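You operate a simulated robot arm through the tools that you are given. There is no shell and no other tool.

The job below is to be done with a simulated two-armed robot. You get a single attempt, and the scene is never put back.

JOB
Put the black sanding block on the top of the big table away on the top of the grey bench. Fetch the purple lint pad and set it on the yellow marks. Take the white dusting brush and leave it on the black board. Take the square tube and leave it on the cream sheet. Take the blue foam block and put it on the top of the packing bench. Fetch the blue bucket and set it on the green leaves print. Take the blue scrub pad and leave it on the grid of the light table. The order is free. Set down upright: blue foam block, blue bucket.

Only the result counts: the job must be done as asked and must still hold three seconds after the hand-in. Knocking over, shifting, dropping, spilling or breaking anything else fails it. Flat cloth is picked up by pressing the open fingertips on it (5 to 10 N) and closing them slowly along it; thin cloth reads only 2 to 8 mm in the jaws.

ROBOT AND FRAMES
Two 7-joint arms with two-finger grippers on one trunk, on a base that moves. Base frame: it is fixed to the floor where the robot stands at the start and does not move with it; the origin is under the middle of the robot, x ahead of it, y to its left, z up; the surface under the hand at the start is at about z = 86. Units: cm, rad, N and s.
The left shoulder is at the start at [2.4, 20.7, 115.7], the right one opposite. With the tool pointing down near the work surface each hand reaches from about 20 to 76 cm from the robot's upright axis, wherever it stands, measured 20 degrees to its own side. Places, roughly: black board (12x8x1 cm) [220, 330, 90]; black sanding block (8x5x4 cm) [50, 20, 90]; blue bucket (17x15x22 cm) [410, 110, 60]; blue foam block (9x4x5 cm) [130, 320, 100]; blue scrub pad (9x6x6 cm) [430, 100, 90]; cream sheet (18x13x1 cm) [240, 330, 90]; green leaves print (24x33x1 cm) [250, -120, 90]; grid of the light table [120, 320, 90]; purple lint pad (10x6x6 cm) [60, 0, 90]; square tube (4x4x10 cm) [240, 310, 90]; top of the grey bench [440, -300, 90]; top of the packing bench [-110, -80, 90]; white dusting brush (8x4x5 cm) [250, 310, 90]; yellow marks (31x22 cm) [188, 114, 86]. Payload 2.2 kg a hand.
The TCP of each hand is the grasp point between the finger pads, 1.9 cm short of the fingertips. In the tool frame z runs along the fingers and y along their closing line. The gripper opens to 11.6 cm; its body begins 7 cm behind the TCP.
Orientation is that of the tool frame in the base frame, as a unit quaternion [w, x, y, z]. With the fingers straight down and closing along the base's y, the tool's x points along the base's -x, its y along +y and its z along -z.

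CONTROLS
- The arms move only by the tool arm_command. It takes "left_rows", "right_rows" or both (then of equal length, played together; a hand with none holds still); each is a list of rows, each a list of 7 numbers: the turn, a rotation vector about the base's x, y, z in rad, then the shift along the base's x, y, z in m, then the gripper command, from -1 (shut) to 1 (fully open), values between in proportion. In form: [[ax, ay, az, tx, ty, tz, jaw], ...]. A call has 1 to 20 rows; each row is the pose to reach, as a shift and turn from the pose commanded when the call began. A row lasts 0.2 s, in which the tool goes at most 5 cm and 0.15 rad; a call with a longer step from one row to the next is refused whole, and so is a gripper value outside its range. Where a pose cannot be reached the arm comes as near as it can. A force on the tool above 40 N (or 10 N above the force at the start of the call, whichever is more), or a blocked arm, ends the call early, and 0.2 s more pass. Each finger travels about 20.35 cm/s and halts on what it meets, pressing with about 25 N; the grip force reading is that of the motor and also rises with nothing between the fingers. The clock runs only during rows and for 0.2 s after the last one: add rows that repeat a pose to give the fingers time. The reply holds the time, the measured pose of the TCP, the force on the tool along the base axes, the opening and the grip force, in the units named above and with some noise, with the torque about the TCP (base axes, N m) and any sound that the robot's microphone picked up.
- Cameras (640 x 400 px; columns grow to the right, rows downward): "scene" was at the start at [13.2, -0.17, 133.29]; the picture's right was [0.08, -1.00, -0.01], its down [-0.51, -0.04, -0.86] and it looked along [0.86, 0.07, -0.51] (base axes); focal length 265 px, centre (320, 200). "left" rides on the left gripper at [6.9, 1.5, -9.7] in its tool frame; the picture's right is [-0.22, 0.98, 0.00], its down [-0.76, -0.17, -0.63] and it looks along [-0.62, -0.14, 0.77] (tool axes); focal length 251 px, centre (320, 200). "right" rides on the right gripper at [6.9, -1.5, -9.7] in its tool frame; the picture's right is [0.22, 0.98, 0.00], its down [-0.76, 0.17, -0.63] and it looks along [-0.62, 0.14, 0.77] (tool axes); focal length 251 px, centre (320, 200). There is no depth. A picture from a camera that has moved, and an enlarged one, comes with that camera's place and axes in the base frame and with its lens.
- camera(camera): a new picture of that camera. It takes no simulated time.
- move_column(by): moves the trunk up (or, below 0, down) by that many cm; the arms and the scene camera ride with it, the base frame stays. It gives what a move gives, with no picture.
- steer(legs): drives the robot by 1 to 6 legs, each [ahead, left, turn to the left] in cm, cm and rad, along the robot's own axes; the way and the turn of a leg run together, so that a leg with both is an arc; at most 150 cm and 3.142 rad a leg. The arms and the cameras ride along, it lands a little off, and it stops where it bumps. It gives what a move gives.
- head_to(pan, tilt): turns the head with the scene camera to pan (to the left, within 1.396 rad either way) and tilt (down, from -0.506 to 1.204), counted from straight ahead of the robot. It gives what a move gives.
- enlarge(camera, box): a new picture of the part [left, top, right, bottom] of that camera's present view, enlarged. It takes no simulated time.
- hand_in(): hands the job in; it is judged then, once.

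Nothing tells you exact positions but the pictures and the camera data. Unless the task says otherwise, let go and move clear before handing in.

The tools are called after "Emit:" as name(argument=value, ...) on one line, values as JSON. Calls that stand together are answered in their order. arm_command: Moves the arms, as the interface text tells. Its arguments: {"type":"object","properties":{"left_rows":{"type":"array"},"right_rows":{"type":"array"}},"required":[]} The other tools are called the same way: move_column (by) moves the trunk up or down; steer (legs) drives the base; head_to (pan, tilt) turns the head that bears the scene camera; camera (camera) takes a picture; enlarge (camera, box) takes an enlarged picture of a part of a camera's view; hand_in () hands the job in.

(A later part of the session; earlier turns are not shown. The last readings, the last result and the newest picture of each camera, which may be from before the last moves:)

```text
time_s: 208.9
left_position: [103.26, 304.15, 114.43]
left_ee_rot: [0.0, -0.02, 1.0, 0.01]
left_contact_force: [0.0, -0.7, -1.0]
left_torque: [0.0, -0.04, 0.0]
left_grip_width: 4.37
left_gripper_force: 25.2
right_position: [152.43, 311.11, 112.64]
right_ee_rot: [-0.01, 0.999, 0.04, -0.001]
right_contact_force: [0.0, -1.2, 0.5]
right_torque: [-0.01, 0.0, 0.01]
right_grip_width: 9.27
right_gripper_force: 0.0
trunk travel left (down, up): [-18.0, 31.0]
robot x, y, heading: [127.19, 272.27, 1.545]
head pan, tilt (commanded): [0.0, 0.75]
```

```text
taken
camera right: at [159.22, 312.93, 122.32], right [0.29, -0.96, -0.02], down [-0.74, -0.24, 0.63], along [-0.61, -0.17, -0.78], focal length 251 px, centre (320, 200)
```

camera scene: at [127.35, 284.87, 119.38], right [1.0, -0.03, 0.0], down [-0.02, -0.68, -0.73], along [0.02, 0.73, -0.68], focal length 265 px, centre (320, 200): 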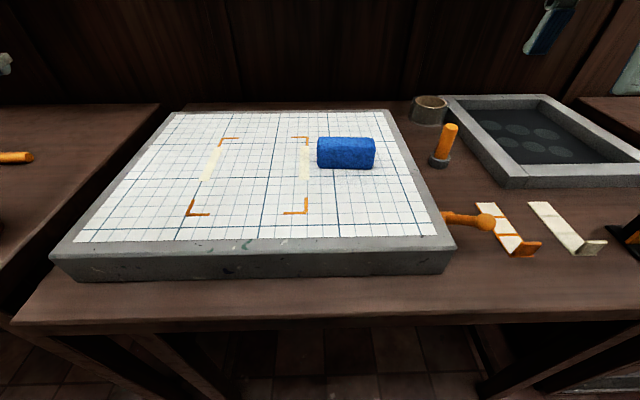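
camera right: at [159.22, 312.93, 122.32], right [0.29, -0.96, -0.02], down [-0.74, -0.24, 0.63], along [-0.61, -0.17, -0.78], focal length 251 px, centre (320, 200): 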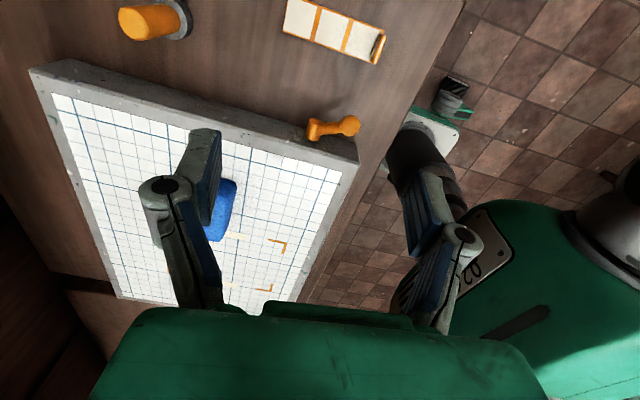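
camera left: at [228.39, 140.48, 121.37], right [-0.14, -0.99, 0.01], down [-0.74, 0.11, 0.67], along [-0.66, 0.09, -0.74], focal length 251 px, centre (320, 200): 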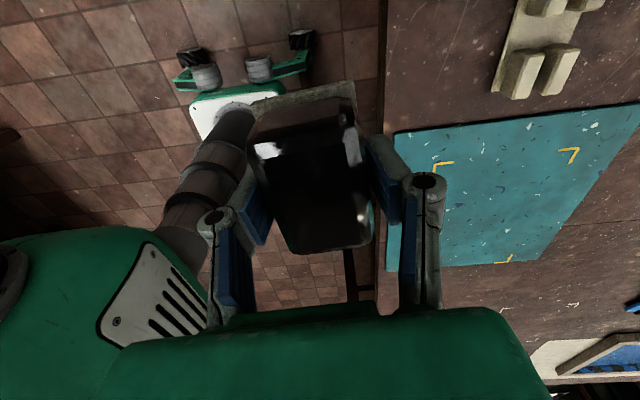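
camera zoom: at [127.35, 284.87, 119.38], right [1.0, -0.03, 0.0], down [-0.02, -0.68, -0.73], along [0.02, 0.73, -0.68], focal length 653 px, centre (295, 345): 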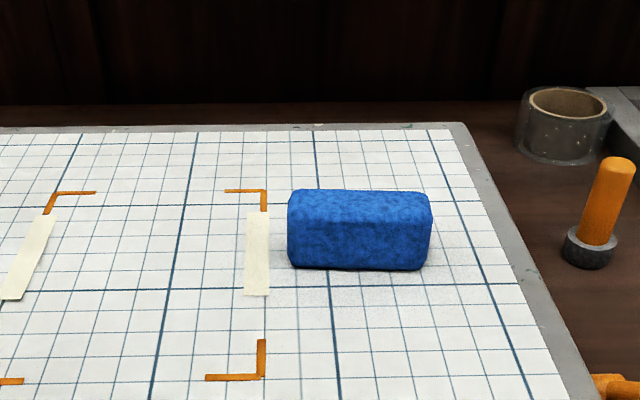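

The foam block is at about [132.7, 322.4], top near z=97.5. I'll bring the right hand over it, aligning the jaws with it.

Emit:
arm_command(right_rows=[[-0.003, 0, -0.02, -0.015, 0.008, 0, 0.6], [-0.006, 0, -0.04, -0.04, 0.022, 0, 0.6], [-0.009, 0, -0.06, -0.07, 0.038, -0.01, 0.6], [-0.012, 0, -0.08, -0.1, 0.055, -0.02, 0.6], [-0.015, 0, -0.1, -0.13, 0.073, -0.03, 0.6], [-0.018, 0, -0.12, -0.16, 0.09, -0.04, 0.6], [-0.02, 0, -0.14, -0.183, 0.104, -0.05, 0.6], [-0.02, 0, -0.16, -0.195, 0.111, -0.055, 0.6], [-0.02, 0, -0.16, -0.197, 0.112, -0.056, 0.6], [-0.02, 0, -0.16, -0.197, 0.112, -0.056, 0.6]])

Emit:
camera(camera="right")

Emit:
enlarge(camera="scene", box=[200, 60, 460, 222])

```text
time_s: 211.1
left_position: [103.12, 304.12, 114.47]
left_ee_rot: [0.001, -0.02, 1.0, 0.009]
left_contact_force: [0.0, -0.7, -1.0]
left_torque: [0.02, 0.01, -0.01]
left_grip_width: 4.37
left_gripper_force: 24.9
right_position: [132.55, 322.31, 106.91]
right_ee_rot: [0.0, 0.999, -0.04, 0.001]
right_contact_force: [-0.8, 0.1, 0.3]
right_torque: [-0.04, -0.02, 0.02]
right_grip_width: 9.28
right_gripper_force: 0.0
trunk travel left (down, up): [-18.0, 31.0]
robot x, y, heading: [127.21, 272.29, 1.541]
head pan, tilt (commanded): [0.0, 0.75]
```

```text
taken
camera right: at [139.65, 323.31, 116.63], right [0.14, -0.99, 0.0], down [-0.77, -0.1, 0.63], along [-0.63, -0.09, -0.77], focal length 251 px, centre (320, 200)
```

right: 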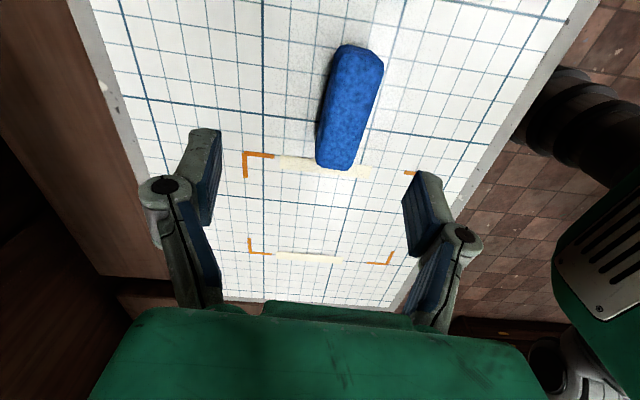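

```text
2.46 times, centred on (330, 141) of scene
camera zoom: at [127.16, 285.0, 119.36], right [1.0, -0.03, 0.0], down [-0.02, -0.68, -0.73], along [0.02, 0.73, -0.68], focal length 653 px, centre (295, 345)
```

zoom: 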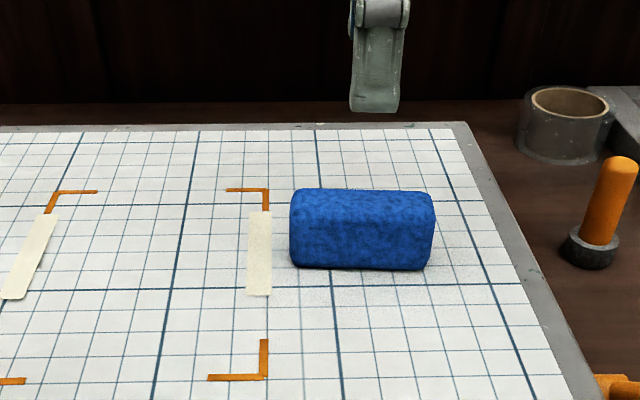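

Let me enlarge the hand camera view to pin down the foam block's position relative to the jaws.

Emit:
enlarge(camera="right", box=[240, 30, 440, 155])

```text
3.20 times, centred on (340, 92) of right
camera zoom: at [139.65, 323.31, 116.63], right [0.14, -0.99, 0.0], down [-0.77, -0.1, 0.63], along [-0.63, -0.09, -0.77], focal length 805 px, centre (256, 544)
```

zoom: 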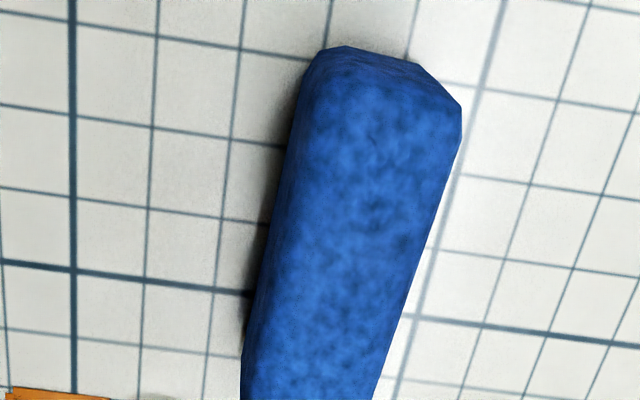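

The foam's centre is at y≈320.1 and the grid is at z≈94. Shifting 2.2 cm toward me, then descending.

Emit:
arm_command(right_rows=[[0, 0, 0.01, 0, -0.011, 0, 0.6], [0, 0, 0.02, 0, -0.022, 0, 0.6], [0, 0, 0.02, 0, -0.022, -0.02, 0.6], [0, 0, 0.02, 0, -0.022, -0.045, 0.6], [0, 0, 0.02, 0, -0.022, -0.07, 0.6], [0, 0, 0.02, 0, -0.022, -0.09, 0.6], [0, 0, 0.02, 0, -0.022, -0.098, 0.6], [0, 0, 0.02, 0, -0.022, -0.098, 0.6]])

Emit:
enlarge(camera="scene", box=[200, 60, 460, 222])

Emit:
camera(camera="right")

```text
time_s: 212.9
left_position: [103.19, 304.14, 114.43]
left_ee_rot: [0.002, -0.02, 1.0, 0.009]
left_contact_force: [0.8, -0.1, -1.0]
left_torque: [-0.01, 0.01, -0.04]
left_grip_width: 4.37
left_gripper_force: 24.9
right_position: [132.7, 320.13, 97.04]
right_ee_rot: [0.001, 1.0, -0.03, 0.001]
right_contact_force: [0.4, 0.9, -1.4]
right_torque: [0.0, -0.02, 0.01]
right_grip_width: 9.24
right_gripper_force: 0.1
trunk travel left (down, up): [-18.0, 31.0]
robot x, y, heading: [127.17, 272.57, 1.539]
head pan, tilt (commanded): [0.0, 0.75]
```

```text
2.46 times, centred on (330, 141) of scene
camera zoom: at [127.17, 284.99, 119.37], right [1.0, -0.03, 0.0], down [-0.02, -0.68, -0.73], along [0.02, 0.73, -0.68], focal length 653 px, centre (295, 345)
```

zoom: 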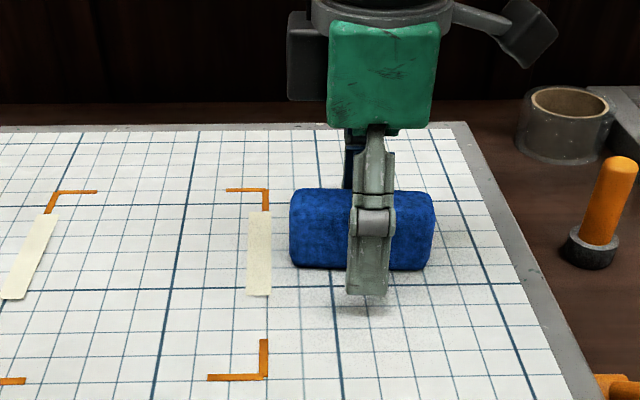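

```text
taken
camera right: at [139.64, 321.21, 106.79], right [0.16, -0.99, 0.0], down [-0.77, -0.12, 0.63], along [-0.62, -0.1, -0.77], focal length 251 px, centre (320, 200)
```

right: 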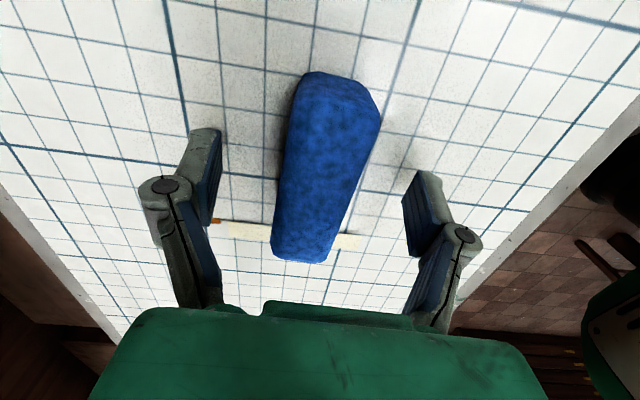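

The jaws straddle the foam block centrally. Closing and lifting.

Emit:
arm_command(right_rows=[[0, 0, 0, 0, 0, 0, 0.2], [0, 0, 0, 0, 0, 0, -0.2], [0, 0, 0, 0, 0, 0, -0.6], [0, 0, 0, 0, 0, 0, -1], [0, 0, 0, 0, 0, 0, -1], [0, 0, 0, 0, 0, 0, -1]])

Emit:
arm_command(right_rows=[[0, 0, 0, 0, 0, 0.02, -1], [0, 0, 0, 0, 0, 0.05, -1], [0, 0, 0, 0, 0, 0.09, -1], [0, 0, 0, 0, -0.01, 0.13, -1], [0, 0, 0, 0.02, -0.03, 0.15, -1], [0, 0, 0, 0.05, -0.05, 0.16, -1], [0, 0, 0, 0.08, -0.07, 0.16, -1], [0, 0, 0, 0.11, -0.085, 0.16, -1], [0, 0, 0, 0.14, -0.095, 0.16, -1], [0, 0, 0, 0.165, -0.1, 0.16, -1], [0, 0, 0, 0.18, -0.1, 0.16, -1], [0, 0, 0, 0.185, -0.1, 0.16, -1], [0, 0, 0, 0.185, -0.1, 0.16, -1]])

Emit:
camera(camera="scene")

Emit:
camera(camera="right")

```text
time_s: 214.3
left_position: [103.19, 304.04, 114.41]
left_ee_rot: [0.002, -0.021, 1.0, 0.009]
left_contact_force: [1.3, 0.0, -1.1]
left_torque: [0.01, -0.01, -0.04]
left_grip_width: 4.4
left_gripper_force: 25.3
right_position: [132.61, 319.96, 97.04]
right_ee_rot: [0.0, 1.0, -0.029, 0.001]
right_contact_force: [0.0, 0.2, 0.5]
right_torque: [0.01, 0.0, 0.0]
right_grip_width: 3.38
right_gripper_force: 24.7
trunk travel left (down, up): [-18.0, 31.0]
robot x, y, heading: [127.41, 272.5, 1.545]
head pan, tilt (commanded): [0.0, 0.75]
```

```text
time_s: 217.1
left_position: [103.19, 303.98, 114.43]
left_ee_rot: [0.0, -0.02, 1.0, 0.009]
left_contact_force: [0.3, 1.2, -2.1]
left_torque: [0.02, -0.03, 0.01]
left_grip_width: 4.39
left_gripper_force: 25.1
right_position: [151.35, 309.95, 113.15]
right_ee_rot: [0.0, 1.0, -0.03, 0.0]
right_contact_force: [-0.1, 0.3, -1.6]
right_torque: [0.03, -0.01, 0.0]
right_grip_width: 3.39
right_gripper_force: 24.7
trunk travel left (down, up): [-18.0, 31.0]
robot x, y, heading: [127.53, 272.72, 1.541]
head pan, tilt (commanded): [0.0, 0.75]
```

```text
taken
camera scene: at [127.36, 284.9, 119.37], right [1.0, -0.03, 0.0], down [-0.02, -0.68, -0.73], along [0.02, 0.73, -0.68], focal length 265 px, centre (320, 200)
```

scene: 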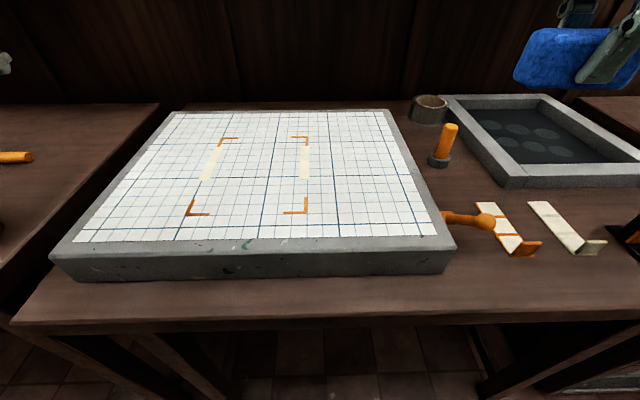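

```text
taken
camera right: at [158.36, 311.07, 122.86], right [0.16, -0.99, 0.0], down [-0.76, -0.12, 0.63], along [-0.63, -0.1, -0.77], focal length 251 px, centre (320, 200)
```

right: 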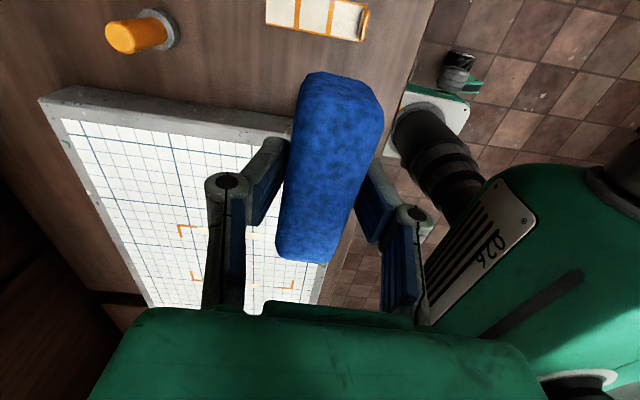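

The foam block is held and the grid is undisturbed. Now I'll head to the packing bench: back out, turn, and drive along the aisle toward the near side of the room.

Emit:
steer(legs=[[-57, 0, 0]])

Emit:
steer(legs=[[0, 0, 1.6]])

Emit:
steer(legs=[[140, 0, 0]])

Emit:
steer(legs=[[0, 0, 1.57]])

Emit:
head_to(pan=-0.3, tilt=0.4)

Emit:
camera(camera="scene")

```text
time_s: 220.3
left_position: [101.62, 246.98, 114.51]
left_ee_rot: [0.001, -0.018, 1.0, 0.009]
left_contact_force: [0.5, -0.6, -1.1]
left_torque: [0.02, 0.01, -0.01]
left_grip_width: 4.37
left_gripper_force: 25.0
right_position: [149.65, 252.72, 113.1]
right_ee_rot: [0.0, 0.999, -0.032, 0.0]
right_contact_force: [-0.2, 0.6, 0.5]
right_torque: [0.02, -0.02, 0.0]
right_grip_width: 3.41
right_gripper_force: 24.8
trunk travel left (down, up): [-18.0, 31.0]
robot x, y, heading: [125.68, 214.96, 1.535]
head pan, tilt (commanded): [0.0, 0.75]
```

```text
time_s: 224.7
left_position: [95.27, 189.74, 114.56]
left_ee_rot: [0.006, 0.738, -0.675, -0.007]
left_contact_force: [0.2, -0.1, -1.7]
left_torque: [0.01, 0.03, 0.06]
left_grip_width: 4.36
left_gripper_force: 24.7
right_position: [87.03, 237.55, 113.19]
right_ee_rot: [-0.001, 0.711, 0.703, -0.001]
right_contact_force: [0.2, 0.4, 0.3]
right_torque: [0.05, -0.02, -0.03]
right_grip_width: 3.38
right_gripper_force: 25.0
trunk travel left (down, up): [-18.0, 31.0]
robot x, y, heading: [125.68, 214.85, -3.119]
head pan, tilt (commanded): [0.0, 0.75]
```

```text
time_s: 231.7
left_position: [-44.77, 187.03, 114.52]
left_ee_rot: [0.007, 0.737, -0.676, -0.007]
left_contact_force: [0.3, 0.8, -1.8]
left_torque: [0.03, 0.0, 0.04]
left_grip_width: 4.39
left_gripper_force: 24.9
right_position: [-53.0, 234.89, 113.22]
right_ee_rot: [0.001, 0.711, 0.703, -0.002]
right_contact_force: [-0.1, 0.3, -0.4]
right_torque: [0.0, 0.03, -0.02]
right_grip_width: 3.38
right_gripper_force: 24.6
trunk travel left (down, up): [-18.0, 31.0]
robot x, y, heading: [-14.6, 212.3, -3.125]
head pan, tilt (commanded): [0.0, 0.75]
```

```text
time_s: 235.9
left_position: [10.85, 182.64, 114.63]
left_ee_rot: [0.011, 0.999, 0.046, 0.0]
left_contact_force: [-0.3, -0.4, -0.8]
left_torque: [0.02, -0.03, 0.0]
left_grip_width: 4.37
left_gripper_force: 24.9
right_position: [-36.9, 174.17, 113.35]
right_ee_rot: [0.001, 0.003, 1.0, -0.002]
right_contact_force: [-0.7, -0.4, -0.2]
right_torque: [0.02, 0.01, 0.01]
right_grip_width: 3.38
right_gripper_force: 24.9
trunk travel left (down, up): [-18.0, 31.0]
robot x, y, heading: [-14.47, 212.51, -1.543]
head pan, tilt (commanded): [0.0, 0.75]
```

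```text
time_s: 236.7
left_position: [10.86, 182.77, 114.58]
left_ee_rot: [0.01, 0.999, 0.047, -0.001]
left_contact_force: [0.2, -1.5, -0.2]
left_torque: [-0.01, 0.04, 0.0]
left_grip_width: 4.36
left_gripper_force: 24.8
right_position: [-36.89, 174.38, 113.42]
right_ee_rot: [0.001, 0.004, 1.0, -0.002]
right_contact_force: [0.2, -0.2, 0.3]
right_torque: [-0.03, -0.02, 0.01]
right_grip_width: 3.4
right_gripper_force: 24.9
trunk travel left (down, up): [-18.0, 31.0]
robot x, y, heading: [-14.73, 212.56, -1.546]
head pan, tilt (commanded): [-0.3, 0.4]
```

```text
taken
camera scene: at [-17.22, 199.43, 122.48], right [-0.96, 0.27, 0.0], down [0.11, 0.38, -0.92], along [-0.25, -0.89, -0.39], focal length 265 px, centre (320, 200)
```

scene: 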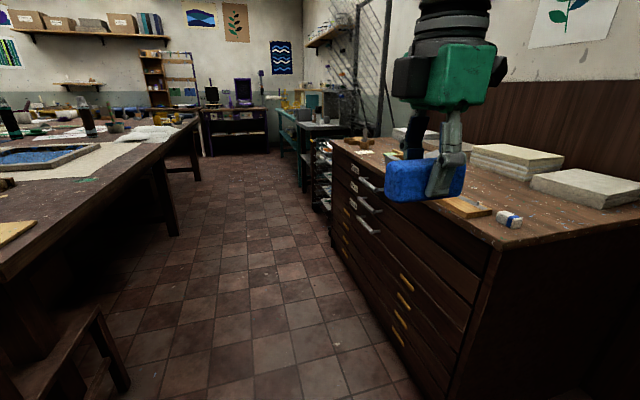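

I see the corridor between the big table and the drawer cabinet. Let me enlarge the far part to find the packing bench.

Emit:
enlarge(camera="scene", box=[180, 60, 420, 210])

```text
2.67 times, centred on (300, 135) of scene
camera zoom: at [-17.22, 199.43, 122.48], right [-0.96, 0.27, 0.0], down [0.11, 0.38, -0.92], along [-0.25, -0.89, -0.39], focal length 708 px, centre (373, 373)
```

zoom: 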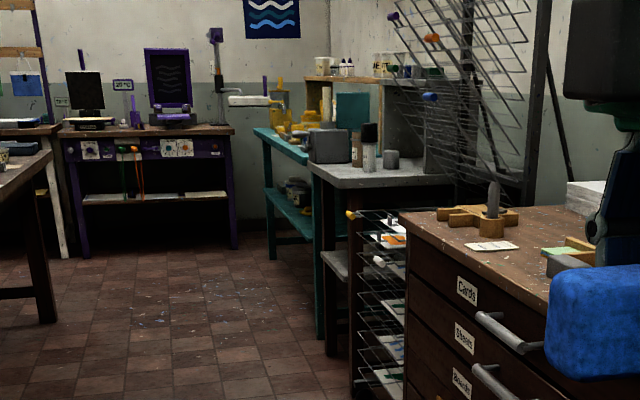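

The grey-topped bench beyond the drawer cabinet, around [-95, -60], should be the packing bench. I'll drive down the corridor toward it.

Emit:
steer(legs=[[130, 0, -0.035], [120, 0, 0]])

Emit:
head_to(pan=-0.9, tilt=0.45)

Emit:
camera(camera="scene")

```text
time_s: 248.9
left_position: [6.53, -68.78, 114.6]
left_ee_rot: [0.009, 1.0, 0.015, 0.0]
left_contact_force: [0.0, 0.9, -1.8]
left_torque: [0.01, 0.0, -0.03]
left_grip_width: 4.35
left_gripper_force: 25.5
right_position: [-41.64, -74.12, 113.45]
right_ee_rot: [0.001, 0.036, 0.999, -0.003]
right_contact_force: [0.5, -0.2, -0.4]
right_torque: [0.0, 0.01, -0.02]
right_grip_width: 3.39
right_gripper_force: 25.4
trunk travel left (down, up): [-18.0, 31.0]
robot x, y, heading: [-17.24, -37.24, -1.608]
head pan, tilt (commanded): [-0.3, 0.4]
```

```text
time_s: 249.9
left_position: [6.52, -68.77, 114.55]
left_ee_rot: [0.009, 1.0, 0.014, -0.001]
left_contact_force: [-0.2, 0.1, -0.6]
left_torque: [0.01, -0.02, 0.0]
left_grip_width: 4.36
left_gripper_force: 24.8
right_position: [-41.72, -73.89, 113.47]
right_ee_rot: [0.001, 0.036, 0.999, -0.003]
right_contact_force: [0.1, -0.4, 0.0]
right_torque: [-0.01, 0.0, 0.0]
right_grip_width: 3.41
right_gripper_force: 24.7
trunk travel left (down, up): [-18.0, 31.0]
robot x, y, heading: [-17.03, -37.75, -1.611]
head pan, tilt (commanded): [-0.901, 0.45]
```

```text
taken
camera scene: at [-24.77, -47.03, 122.03], right [-0.59, 0.81, 0.0], down [0.35, 0.26, -0.9], along [-0.73, -0.53, -0.44], focal length 265 px, centre (320, 200)
```

scene: 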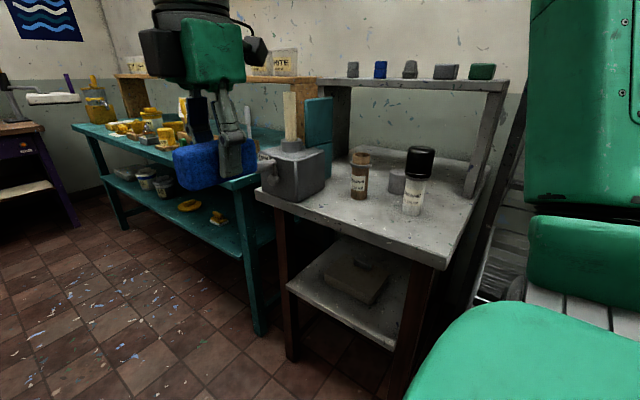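

This grey-topped bench (front edge x≈-73, y -107…-52) matches the packing bench. There's free space at its front middle, near [-80, -76]. I'll move level with it and turn to face it.

Emit:
steer(legs=[[41, 0, 0]])

Emit:
steer(legs=[[0, 0, -1.53]])

Emit:
head_to(pan=0.0, tilt=0.5)

Emit:
camera(camera="scene")

```text
time_s: 252.5
left_position: [4.62, -110.35, 114.37]
left_ee_rot: [0.008, 1.0, 0.013, 0.0]
left_contact_force: [-1.1, 0.7, -1.3]
left_torque: [0.01, -0.01, 0.01]
left_grip_width: 4.36
left_gripper_force: 25.3
right_position: [-43.58, -115.48, 113.34]
right_ee_rot: [0.0, 0.038, 0.999, -0.004]
right_contact_force: [0.5, 0.1, -0.2]
right_torque: [0.01, -0.01, -0.01]
right_grip_width: 3.4
right_gripper_force: 24.9
trunk travel left (down, up): [-18.0, 31.0]
robot x, y, heading: [-18.4, -79.46, -1.61]
head pan, tilt (commanded): [-0.901, 0.45]
```

```text
time_s: 256.6
left_position: [-49.0, -104.02, 114.47]
left_ee_rot: [0.004, 0.731, -0.682, -0.006]
left_contact_force: [-0.8, 0.2, -1.4]
left_torque: [0.03, 0.05, -0.01]
left_grip_width: 4.36
left_gripper_force: 25.1
right_position: [-56.03, -56.06, 113.52]
right_ee_rot: [-0.001, 0.718, 0.696, -0.003]
right_contact_force: [0.0, 0.4, -0.7]
right_torque: [-0.04, 0.01, 0.0]
right_grip_width: 3.39
right_gripper_force: 25.0
trunk travel left (down, up): [-18.0, 31.0]
robot x, y, heading: [-18.94, -78.6, -3.14]
head pan, tilt (commanded): [-0.901, 0.45]
```

```text
time_s: 257.8
left_position: [-48.85, -103.96, 114.3]
left_ee_rot: [0.004, 0.731, -0.682, -0.004]
left_contact_force: [0.6, 1.2, -1.5]
left_torque: [0.04, 0.01, -0.02]
left_grip_width: 4.36
left_gripper_force: 24.5
right_position: [-56.0, -56.09, 113.57]
right_ee_rot: [-0.003, 0.718, 0.696, -0.004]
right_contact_force: [-0.4, 0.2, 0.0]
right_torque: [0.01, -0.03, 0.03]
right_grip_width: 3.4
right_gripper_force: 25.0
trunk travel left (down, up): [-18.0, 31.0]
robot x, y, heading: [-18.99, -79.23, -3.139]
head pan, tilt (commanded): [0.0, 0.499]
```

```text
taken
camera scene: at [-32.2, -79.1, 121.57], right [0.0, 1.0, 0.0], down [0.48, 0.0, -0.88], along [-0.88, 0.0, -0.48], focal length 265 px, centre (320, 200)
```

scene: 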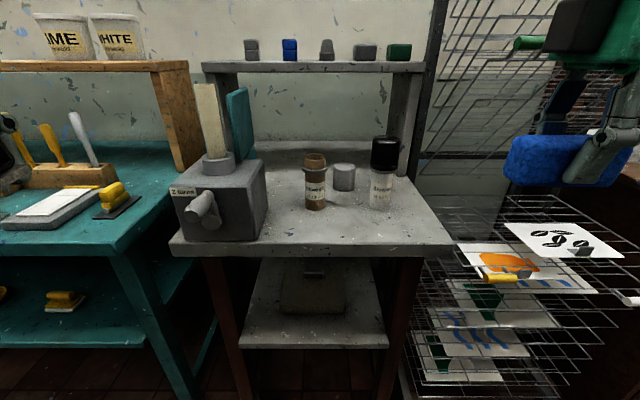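

I see the free front strip of the packing bench between the bottles and the edge. I'll roll forward 17 cm and set the foam block down there.

Emit:
steer(legs=[[17, 0, 0]])

Emit:
head_to(pan=-0.1, tilt=0.75)

Emit:
camera(camera="scene")

```text
time_s: 259.3
left_position: [-66.12, -104.12, 114.41]
left_ee_rot: [0.004, 0.731, -0.682, -0.005]
left_contact_force: [-0.7, 0.6, -1.4]
left_torque: [0.03, -0.04, 0.0]
left_grip_width: 4.35
left_gripper_force: 25.4
right_position: [-73.26, -56.26, 113.49]
right_ee_rot: [-0.002, 0.717, 0.697, -0.004]
right_contact_force: [0.0, 0.0, -0.1]
right_torque: [0.01, -0.01, 0.02]
right_grip_width: 3.39
right_gripper_force: 25.1
trunk travel left (down, up): [-18.0, 31.0]
robot x, y, heading: [-35.98, -79.33, -3.139]
head pan, tilt (commanded): [0.0, 0.499]
```

```text
time_s: 260.1
left_position: [-65.83, -103.98, 114.43]
left_ee_rot: [0.002, 0.731, -0.683, -0.005]
left_contact_force: [-0.6, -0.7, -1.8]
left_torque: [0.02, 0.04, -0.02]
left_grip_width: 4.35
left_gripper_force: 24.4
right_position: [-73.04, -56.08, 113.67]
right_ee_rot: [-0.002, 0.718, 0.696, -0.004]
right_contact_force: [0.7, -0.1, -0.2]
right_torque: [-0.04, -0.01, -0.01]
right_grip_width: 3.4
right_gripper_force: 25.5
trunk travel left (down, up): [-18.0, 31.0]
robot x, y, heading: [-35.94, -79.22, -3.144]
head pan, tilt (commanded): [-0.099, 0.75]
```

```text
taken
camera scene: at [-48.45, -78.32, 119.38], right [0.1, 1.0, 0.0], down [0.68, -0.07, -0.73], along [-0.73, 0.07, -0.68], focal length 265 px, centre (320, 200)
```

scene: 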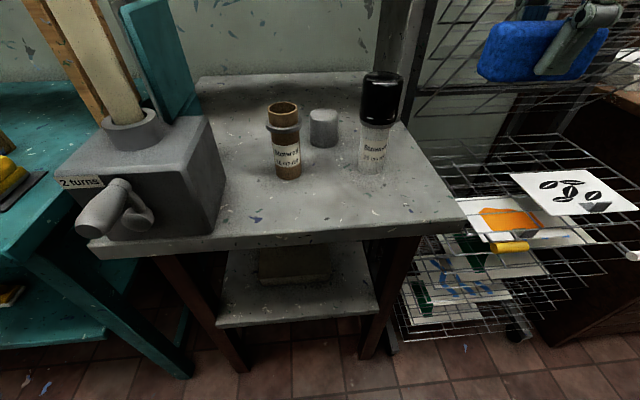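

I have the geometry: target spot [-80.7, -72.5], clear of the bottle and jar. Moving the foam block above it.

Emit:
arm_command(right_rows=[[0, 0, 0, -0.005, -0.012, 0, -1], [0, 0, 0, -0.015, -0.035, 0, -1], [0, 0, 0, -0.028, -0.065, 0, -1], [0, 0, 0, -0.042, -0.095, -0.01, -1], [0, 0, 0, -0.056, -0.125, -0.03, -1], [0, 0, 0, -0.068, -0.15, -0.055, -1], [0, 0, 0, -0.075, -0.162, -0.085, -1], [0, 0, 0, -0.077, -0.165, -0.115, -1], [0, 0, 0, -0.077, -0.165, -0.145, -1], [0, 0, 0, -0.077, -0.165, -0.17, -1], [0, 0, 0, -0.077, -0.165, -0.18, -1], [0, 0, 0, -0.077, -0.165, -0.18, -1]])

Emit:
camera(camera="scene")

Emit:
camera(camera="right")

```text
time_s: 262.7
left_position: [-65.91, -104.06, 114.32]
left_ee_rot: [0.002, 0.731, -0.682, -0.004]
left_contact_force: [0.4, 0.0, -0.8]
left_torque: [0.02, 0.0, 0.05]
left_grip_width: 4.34
left_gripper_force: 24.6
right_position: [-80.77, -72.72, 95.6]
right_ee_rot: [-0.004, 0.717, 0.697, -0.004]
right_contact_force: [-0.7, 0.5, -0.6]
right_torque: [0.01, -0.01, 0.03]
right_grip_width: 3.41
right_gripper_force: 25.0
trunk travel left (down, up): [-18.0, 31.0]
robot x, y, heading: [-35.98, -79.04, -3.144]
head pan, tilt (commanded): [-0.099, 0.75]
```

```text
taken
camera scene: at [-48.55, -78.48, 119.37], right [0.1, 1.0, 0.0], down [0.68, -0.07, -0.73], along [-0.73, 0.07, -0.68], focal length 265 px, centre (320, 200)
```

scene: 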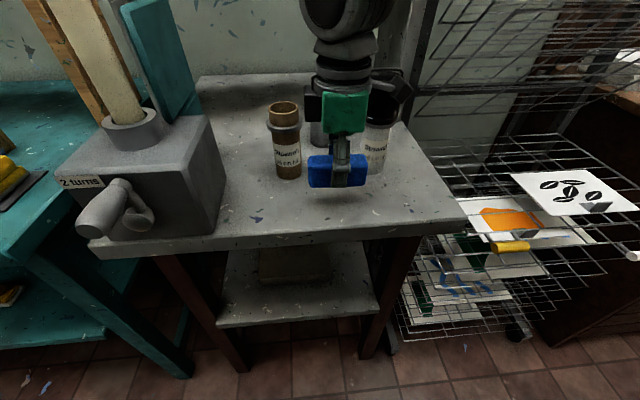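

```text
taken
camera right: at [-81.98, -65.65, 105.28], right [0.98, 0.18, -0.01], down [0.15, -0.76, 0.63], along [0.11, -0.62, -0.78], focal length 251 px, centre (320, 200)
```

right: 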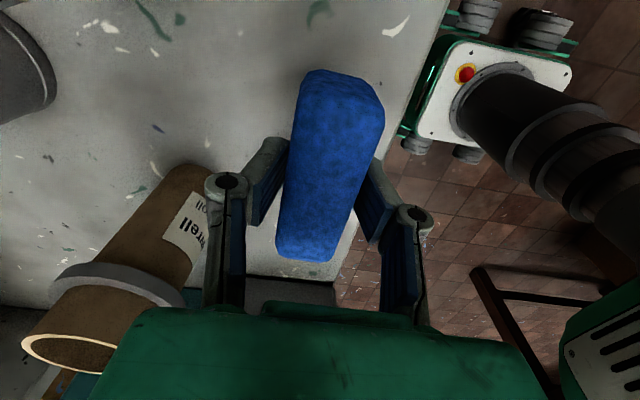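

The hand camera is a little close to the jar, so I'll shift slightly forward and away from it, then lower.

Emit:
arm_command(right_rows=[[0, 0, 0, 0.006, -0.01, 0, -1], [0, 0, 0, 0.012, -0.02, 0, -1], [0, 0, 0, 0.012, -0.02, -0.012, -1], [0, 0, 0, 0.012, -0.02, -0.024, -1], [0, 0, 0, 0.012, -0.02, -0.034, -1], [0, 0, 0, 0.012, -0.02, -0.04, -1], [0, 0, 0, 0.012, -0.02, -0.04, -1]])

Emit:
enlarge(camera="scene", box=[240, 80, 440, 205])

```text
time_s: 264.3
left_position: [-65.88, -104.19, 114.29]
left_ee_rot: [0.004, 0.731, -0.682, -0.004]
left_contact_force: [-0.3, -0.4, -0.2]
left_torque: [0.01, -0.01, 0.0]
left_grip_width: 4.34
left_gripper_force: 25.2
right_position: [-79.45, -74.68, 91.77]
right_ee_rot: [-0.004, 0.717, 0.697, -0.005]
right_contact_force: [0.2, 0.2, -0.8]
right_torque: [-0.01, 0.02, 0.03]
right_grip_width: 3.39
right_gripper_force: 24.9
trunk travel left (down, up): [-18.0, 31.0]
robot x, y, heading: [-36.1, -78.87, -3.136]
head pan, tilt (commanded): [-0.099, 0.75]
```

```text
3.20 times, centred on (340, 142) of scene
camera zoom: at [-48.55, -78.51, 119.37], right [0.1, 1.0, 0.0], down [0.68, -0.06, -0.73], along [-0.73, 0.07, -0.68], focal length 849 px, centre (256, 384)
```

zoom: 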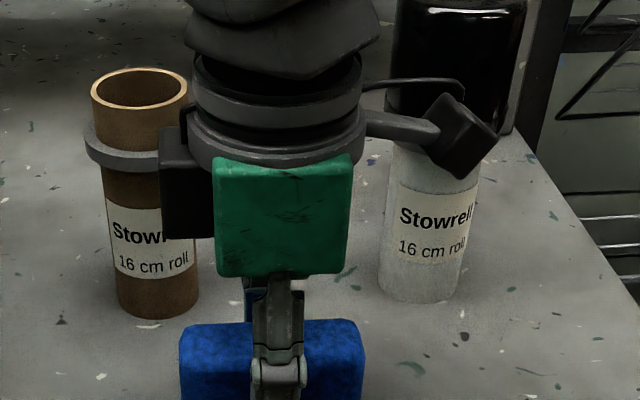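

Clear of both rolls. Lowering slowly to contact.

Emit:
arm_command(right_rows=[[0, 0, 0, 0, 0, -0.004, -1], [0, 0, 0, 0, 0, -0.008, -1], [0, 0, 0, 0, 0, -0.011, -1], [0, 0, 0, 0, 0, -0.014, -1]])

```text
time_s: 265.2
left_position: [-65.72, -103.88, 114.43]
left_ee_rot: [0.005, 0.731, -0.682, -0.005]
left_contact_force: [-0.2, 0.2, -1.5]
left_torque: [-0.01, 0.0, -0.03]
left_grip_width: 4.34
left_gripper_force: 24.9
right_position: [-79.38, -74.63, 91.08]
right_ee_rot: [-0.005, 0.719, 0.695, -0.009]
right_contact_force: [8.8, 2.2, 18.5]
right_torque: [0.12, -0.24, 0.0]
right_grip_width: 3.39
right_gripper_force: 25.2
trunk travel left (down, up): [-18.0, 31.0]
robot x, y, heading: [-36.01, -79.34, -3.141]
head pan, tilt (commanded): [-0.099, 0.75]
stopped in row 4 (right hand): the force on the tool passed its limit at 43 N (the readings are from after the stop); the commanded pose is now the measured one
```

Contact (a bit firm). Easing up a few millimetres and checking before release.

Emit:
arm_command(right_rows=[[0, 0, 0, 0, 0, 0.002, -1], [0, 0, 0, 0, 0, 0.003, -1]])

Emit:
camera(camera="right")

Emit:
enlarge(camera="scene", box=[240, 100, 440, 225])

```text
time_s: 265.8
left_position: [-65.94, -103.95, 114.38]
left_ee_rot: [0.003, 0.731, -0.682, -0.004]
left_contact_force: [-0.3, 0.2, -2.3]
left_torque: [-0.01, 0.04, -0.01]
left_grip_width: 4.34
left_gripper_force: 24.7
right_position: [-79.77, -74.57, 91.05]
right_ee_rot: [-0.005, 0.719, 0.695, -0.008]
right_contact_force: [0.0, 0.3, -0.6]
right_torque: [0.02, 0.02, -0.04]
right_grip_width: 3.37
right_gripper_force: 25.1
trunk travel left (down, up): [-18.0, 31.0]
robot x, y, heading: [-36.09, -78.77, -3.137]
head pan, tilt (commanded): [-0.099, 0.75]
```

```text
taken
camera right: at [-80.81, -67.55, 100.74], right [0.98, 0.18, -0.02], down [0.15, -0.76, 0.63], along [0.1, -0.62, -0.77], focal length 251 px, centre (320, 200)
```

right: 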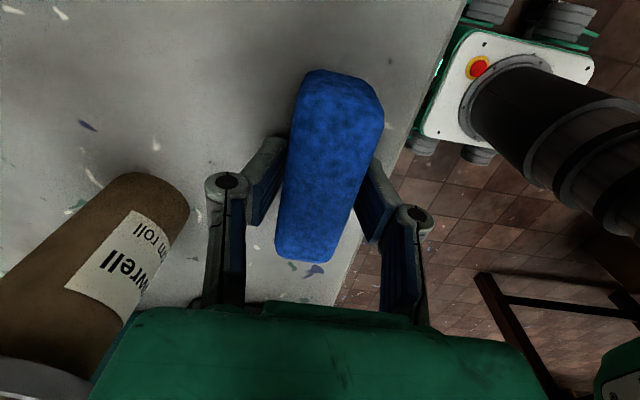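

```text
3.20 times, centred on (340, 162) of scene
camera zoom: at [-48.61, -78.52, 119.35], right [0.1, 1.0, 0.0], down [0.68, -0.06, -0.73], along [-0.73, 0.07, -0.68], focal length 849 px, centre (256, 320)
```

zoom: 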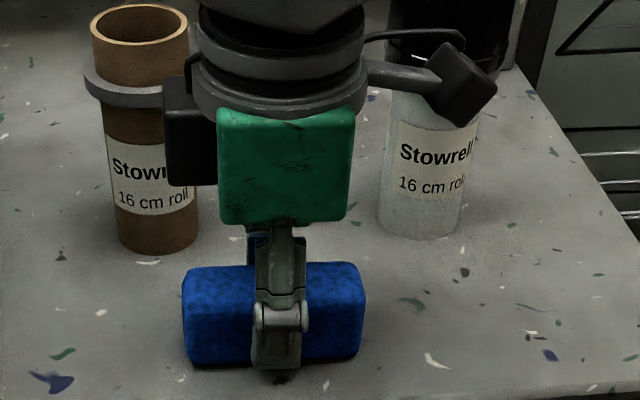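

Sitting right at the surface now. Opening and lifting away.

Emit:
arm_command(right_rows=[[0, 0, 0, 0, 0, -0.001, -1], [0, 0, 0, 0, 0, -0.001, -0.5], [0, 0, 0, 0, 0, -0.001, -0.2], [0, 0, 0, 0, 0, -0.001, 0.2], [0, 0, 0, 0, 0, -0.001, 0.5], [0, 0, 0, 0, 0, 0.01, 0.5], [0, 0, 0, 0, 0, 0.04, 0.5], [0, 0, 0, 0, 0, 0.08, 0.5], [0, 0, 0, 0, 0, 0.12, 0.5], [0, 0, 0, 0, 0, 0.16, 0.5], [0, 0, 0, 0, 0, 0.19, 0.5], [0, 0, 0, 0, 0, 0.19, 0.5]])

Emit:
camera(camera="scene")

```text
time_s: 268.4
left_position: [-65.89, -104.01, 114.18]
left_ee_rot: [0.002, 0.732, -0.681, -0.003]
left_contact_force: [0.2, -0.2, -1.9]
left_torque: [0.0, 0.0, -0.02]
left_grip_width: 4.33
left_gripper_force: 25.1
right_position: [-79.66, -74.7, 110.42]
right_ee_rot: [-0.004, 0.718, 0.696, -0.008]
right_contact_force: [0.1, -0.2, 0.6]
right_torque: [0.04, -0.01, 0.01]
right_grip_width: 8.73
right_gripper_force: 0.0
trunk travel left (down, up): [-18.0, 31.0]
robot x, y, heading: [-35.79, -78.76, -3.14]
head pan, tilt (commanded): [-0.099, 0.75]
```

```text
taken
camera scene: at [-48.56, -78.48, 119.37], right [0.1, 1.0, 0.0], down [0.68, -0.07, -0.73], along [-0.73, 0.07, -0.68], focal length 265 px, centre (320, 200)
```

scene: 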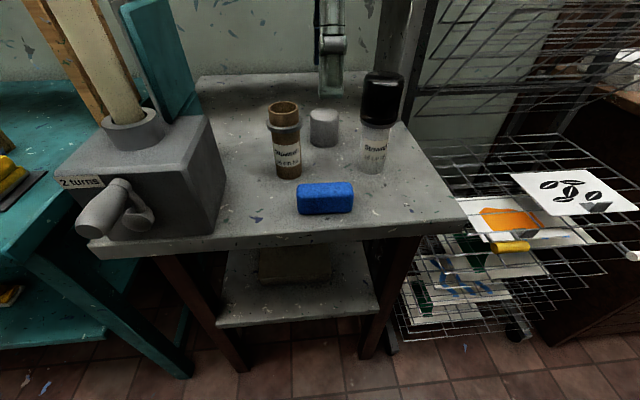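

The foam block stands upright on the packing bench, and nothing else moved. Next I'll take the sanding block to the grey bench: retract the right arm, back out, and turn toward the right-hand side of the room.

Emit:
arm_command(right_rows=[[0, 0, 0, 0.005, 0.015, 0.01, 0.5], [0, 0, 0, 0.015, 0.045, 0.02, 0.3], [0, 0, 0, 0.03, 0.08, 0.03, 0], [0, 0, 0, 0.045, 0.115, 0.03, -0.5], [0, 0, 0, 0.06, 0.15, 0.03, -0.5], [0, 0, 0, 0.068, 0.175, 0.03, -0.5], [0, 0, 0, 0.07, 0.185, 0.03, -0.5], [0, 0, 0, 0.07, 0.185, 0.03, -0.5]])

Emit:
steer(legs=[[-22, 0, 0]])

Emit:
steer(legs=[[0, 0, 1.57]])

Emit:
head_to(pan=0.3, tilt=0.4)

Emit:
camera(camera="scene")

```text
time_s: 270.2
left_position: [-65.84, -103.88, 114.33]
left_ee_rot: [0.003, 0.731, -0.682, -0.004]
left_contact_force: [0.4, 0.0, -1.1]
left_torque: [0.03, 0.02, 0.0]
left_grip_width: 4.37
left_gripper_force: 24.8
right_position: [-72.42, -56.04, 113.41]
right_ee_rot: [-0.005, 0.718, 0.696, -0.009]
right_contact_force: [-0.7, 0.3, 0.4]
right_torque: [-0.01, 0.02, 0.0]
right_grip_width: 2.91
right_gripper_force: 0.1
trunk travel left (down, up): [-18.0, 31.0]
robot x, y, heading: [-36.03, -79.39, -3.144]
head pan, tilt (commanded): [-0.099, 0.75]
```

```text
time_s: 271.8
left_position: [-44.11, -103.94, 114.3]
left_ee_rot: [0.003, 0.732, -0.682, -0.004]
left_contact_force: [0.3, -0.5, -0.3]
left_torque: [-0.01, 0.04, 0.02]
left_grip_width: 4.33
left_gripper_force: 24.8
right_position: [-50.61, -55.9, 113.47]
right_ee_rot: [-0.005, 0.718, 0.696, -0.009]
right_contact_force: [0.5, -0.4, -0.6]
right_torque: [0.02, 0.02, 0.04]
right_grip_width: 2.92
right_gripper_force: 0.1
trunk travel left (down, up): [-18.0, 31.0]
robot x, y, heading: [-14.08, -79.02, -3.14]
head pan, tilt (commanded): [-0.099, 0.75]
```

```text
time_s: 276.1
left_position: [11.47, -107.84, 114.24]
left_ee_rot: [0.004, 0.999, 0.052, 0.0]
left_contact_force: [-0.7, 0.0, -1.0]
left_torque: [-0.01, 0.03, 0.01]
left_grip_width: 4.34
left_gripper_force: 24.5
right_position: [-36.07, -116.13, 113.47]
right_ee_rot: [0.002, -0.001, 1.0, -0.009]
right_contact_force: [0.1, -1.3, -0.2]
right_torque: [0.0, 0.01, 0.0]
right_grip_width: 2.92
right_gripper_force: 0.1
trunk travel left (down, up): [-18.0, 31.0]
robot x, y, heading: [-14.52, -79.12, -1.535]
head pan, tilt (commanded): [-0.099, 0.75]
```

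```text
time_s: 277.0
left_position: [11.57, -107.63, 114.2]
left_ee_rot: [0.002, 0.999, 0.052, 0.0]
left_contact_force: [-0.6, 0.6, -1.1]
left_torque: [-0.04, -0.02, -0.02]
left_grip_width: 4.34
left_gripper_force: 25.3
right_position: [-36.02, -115.97, 113.48]
right_ee_rot: [0.003, -0.002, 1.0, -0.011]
right_contact_force: [0.4, -0.8, -0.3]
right_torque: [0.01, 0.01, 0.01]
right_grip_width: 2.92
right_gripper_force: 0.0
trunk travel left (down, up): [-18.0, 31.0]
robot x, y, heading: [-14.26, -79.04, -1.541]
head pan, tilt (commanded): [0.3, 0.4]
```

```text
taken
camera scene: at [-11.15, -91.88, 122.48], right [-0.94, -0.33, 0.0], down [-0.13, 0.37, -0.92], along [0.3, -0.87, -0.39], focal length 265 px, centre (320, 200)
```

scene: 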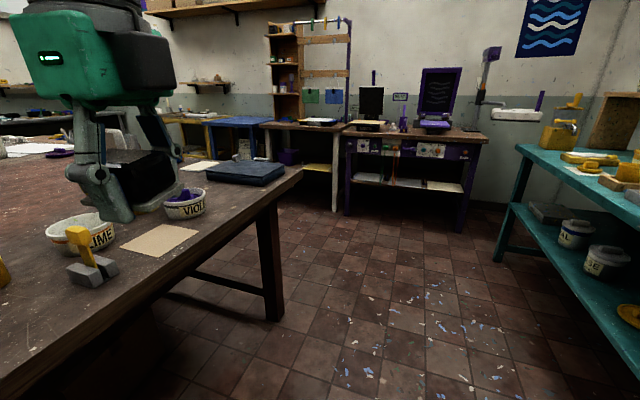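

The table's right end is at about y=-197, and the right aisle beyond it is open. I'll drive down to y≈-262 and turn to look along it.

Emit:
steer(legs=[[95, 0, -0.03], [88, 0, 0]])

Emit:
steer(legs=[[0, 0, 1.58]])

Emit:
head_to(pan=0.0, tilt=0.35)

Emit:
camera(camera="scene")

```text
time_s: 286.1
left_position: [14.56, -288.15, 114.19]
left_ee_rot: [0.003, 0.999, 0.042, 0.001]
left_contact_force: [-0.4, 0.2, -0.9]
left_torque: [0.03, 0.01, -0.02]
left_grip_width: 4.34
left_gripper_force: 24.7
right_position: [-33.26, -295.39, 113.46]
right_ee_rot: [0.003, 0.008, 1.0, -0.01]
right_contact_force: [0.0, -0.3, 1.3]
right_torque: [0.0, 0.03, 0.01]
right_grip_width: 2.92
right_gripper_force: 0.1
trunk travel left (down, up): [-18.0, 31.0]
robot x, y, heading: [-10.63, -258.88, -1.555]
head pan, tilt (commanded): [0.3, 0.4]
```

```text
time_s: 290.2
left_position: [19.0, -234.61, 114.14]
left_ee_rot: [0.002, 0.687, 0.727, 0.001]
left_contact_force: [0.4, -0.5, -2.0]
left_torque: [0.01, 0.0, 0.0]
left_grip_width: 4.33
left_gripper_force: 25.3
right_position: [24.89, -282.57, 113.61]
right_ee_rot: [0.008, -0.69, 0.724, -0.006]
right_contact_force: [-1.0, 0.3, -0.1]
right_torque: [-0.06, -0.02, -0.02]
right_grip_width: 2.9
right_gripper_force: 0.0
trunk travel left (down, up): [-18.0, 31.0]
robot x, y, heading: [-11.25, -259.05, -0.01]
head pan, tilt (commanded): [0.3, 0.4]
```

```text
time_s: 291.0
left_position: [19.05, -234.67, 114.0]
left_ee_rot: [-0.001, 0.687, 0.727, 0.0]
left_contact_force: [0.0, 0.3, -1.6]
left_torque: [0.0, -0.02, -0.01]
left_grip_width: 4.29
left_gripper_force: 25.6
right_position: [24.72, -282.6, 113.55]
right_ee_rot: [0.009, -0.691, 0.723, -0.006]
right_contact_force: [0.5, 0.0, 0.1]
right_torque: [-0.04, -0.03, 0.01]
right_grip_width: 2.91
right_gripper_force: 0.0
trunk travel left (down, up): [-18.0, 31.0]
robot x, y, heading: [-10.82, -259.03, -0.012]
head pan, tilt (commanded): [0.0, 0.351]
```

```text
taken
camera scene: at [2.51, -259.07, 122.94], right [-0.01, -1.0, 0.0], down [-0.35, 0.0, -0.94], along [0.94, -0.01, -0.35], focal length 265 px, centre (320, 200)
```

scene: 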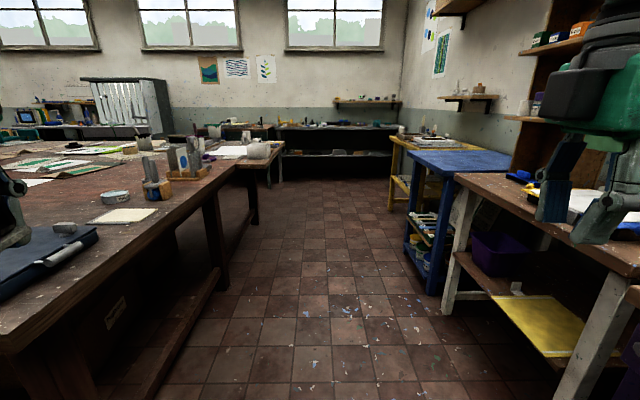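

The right aisle is clear. The dark/grey bench against the far wall straight ahead matches the grey bench location. Let me enlarge it.

Emit:
enlarge(camera="scene", box=[200, 80, 460, 242])

```text
2.46 times, centred on (330, 161) of scene
camera zoom: at [2.51, -259.07, 122.94], right [-0.01, -1.0, 0.0], down [-0.35, 0.0, -0.94], along [0.94, -0.01, -0.35], focal length 653 px, centre (295, 296)
```

zoom: 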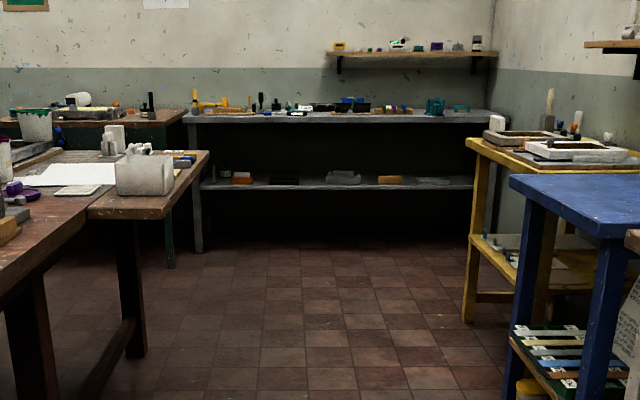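

The grey bench runs along the far wall (front x≈398, y -199…-377). Driving straight down the aisle toward it.

Emit:
steer(legs=[[140, 0, 0.01], [140, 0, 0], [55, 0, 0]])

Emit:
head_to(pan=0.0, tilt=0.5)

Emit:
camera(camera="scene")

Emit:
enlarge(camera="scene", box=[120, 90, 520, 340])

```text
time_s: 307.1
left_position: [348.27, -240.18, 114.19]
left_ee_rot: [0.0, 0.687, 0.726, 0.0]
left_contact_force: [0.0, -0.4, -1.6]
left_torque: [-0.02, 0.02, 0.01]
left_grip_width: 4.28
left_gripper_force: 24.5
right_position: [354.29, -288.18, 113.55]
right_ee_rot: [0.01, -0.691, 0.723, -0.006]
right_contact_force: [-0.7, 0.3, -0.6]
right_torque: [0.03, 0.0, 0.0]
right_grip_width: 2.88
right_gripper_force: 0.1
trunk travel left (down, up): [-18.0, 31.0]
robot x, y, heading: [318.7, -264.58, -0.013]
head pan, tilt (commanded): [0.0, 0.351]
```

```text
time_s: 307.8
left_position: [348.23, -240.24, 114.04]
left_ee_rot: [-0.001, 0.687, 0.726, -0.001]
left_contact_force: [0.4, 0.1, -1.6]
left_torque: [-0.04, 0.02, 0.0]
left_grip_width: 4.32
left_gripper_force: 24.6
right_position: [354.0, -288.22, 113.75]
right_ee_rot: [0.01, -0.691, 0.723, -0.007]
right_contact_force: [-0.8, -0.2, 0.7]
right_torque: [-0.03, -0.03, -0.03]
right_grip_width: 2.89
right_gripper_force: 0.1
trunk travel left (down, up): [-18.0, 31.0]
robot x, y, heading: [317.97, -264.47, -0.011]
head pan, tilt (commanded): [0.0, 0.499]
```

```text
taken
camera scene: at [331.66, -264.71, 121.58], right [-0.01, -1.0, 0.0], down [-0.48, 0.01, -0.88], along [0.88, -0.01, -0.48], focal length 265 px, centre (320, 200)
```

scene: 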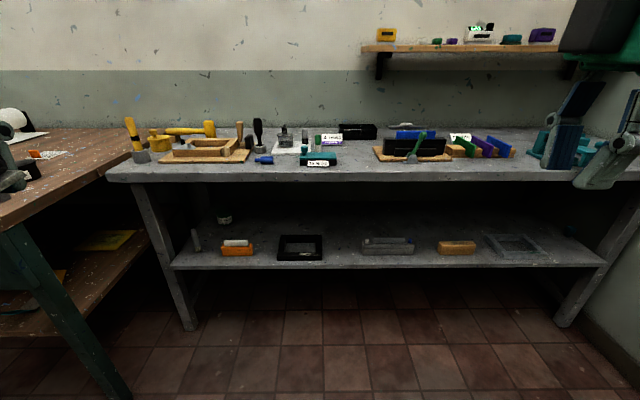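

```text
1.60 times, centred on (320, 215) of scene
camera zoom: at [331.66, -264.71, 121.58], right [-0.01, -1.0, 0.0], down [-0.48, 0.01, -0.88], along [0.88, -0.01, -0.48], focal length 424 px, centre (320, 176)
```

zoom: 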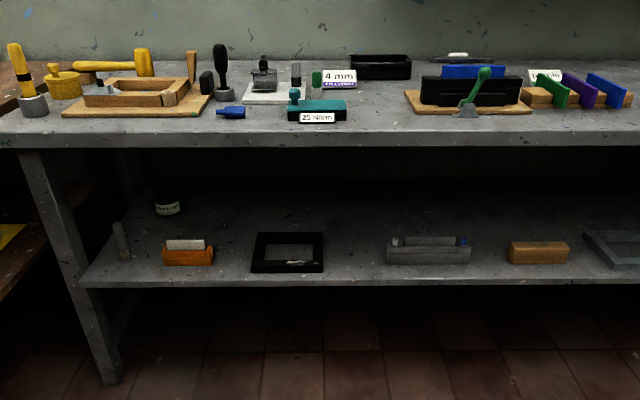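

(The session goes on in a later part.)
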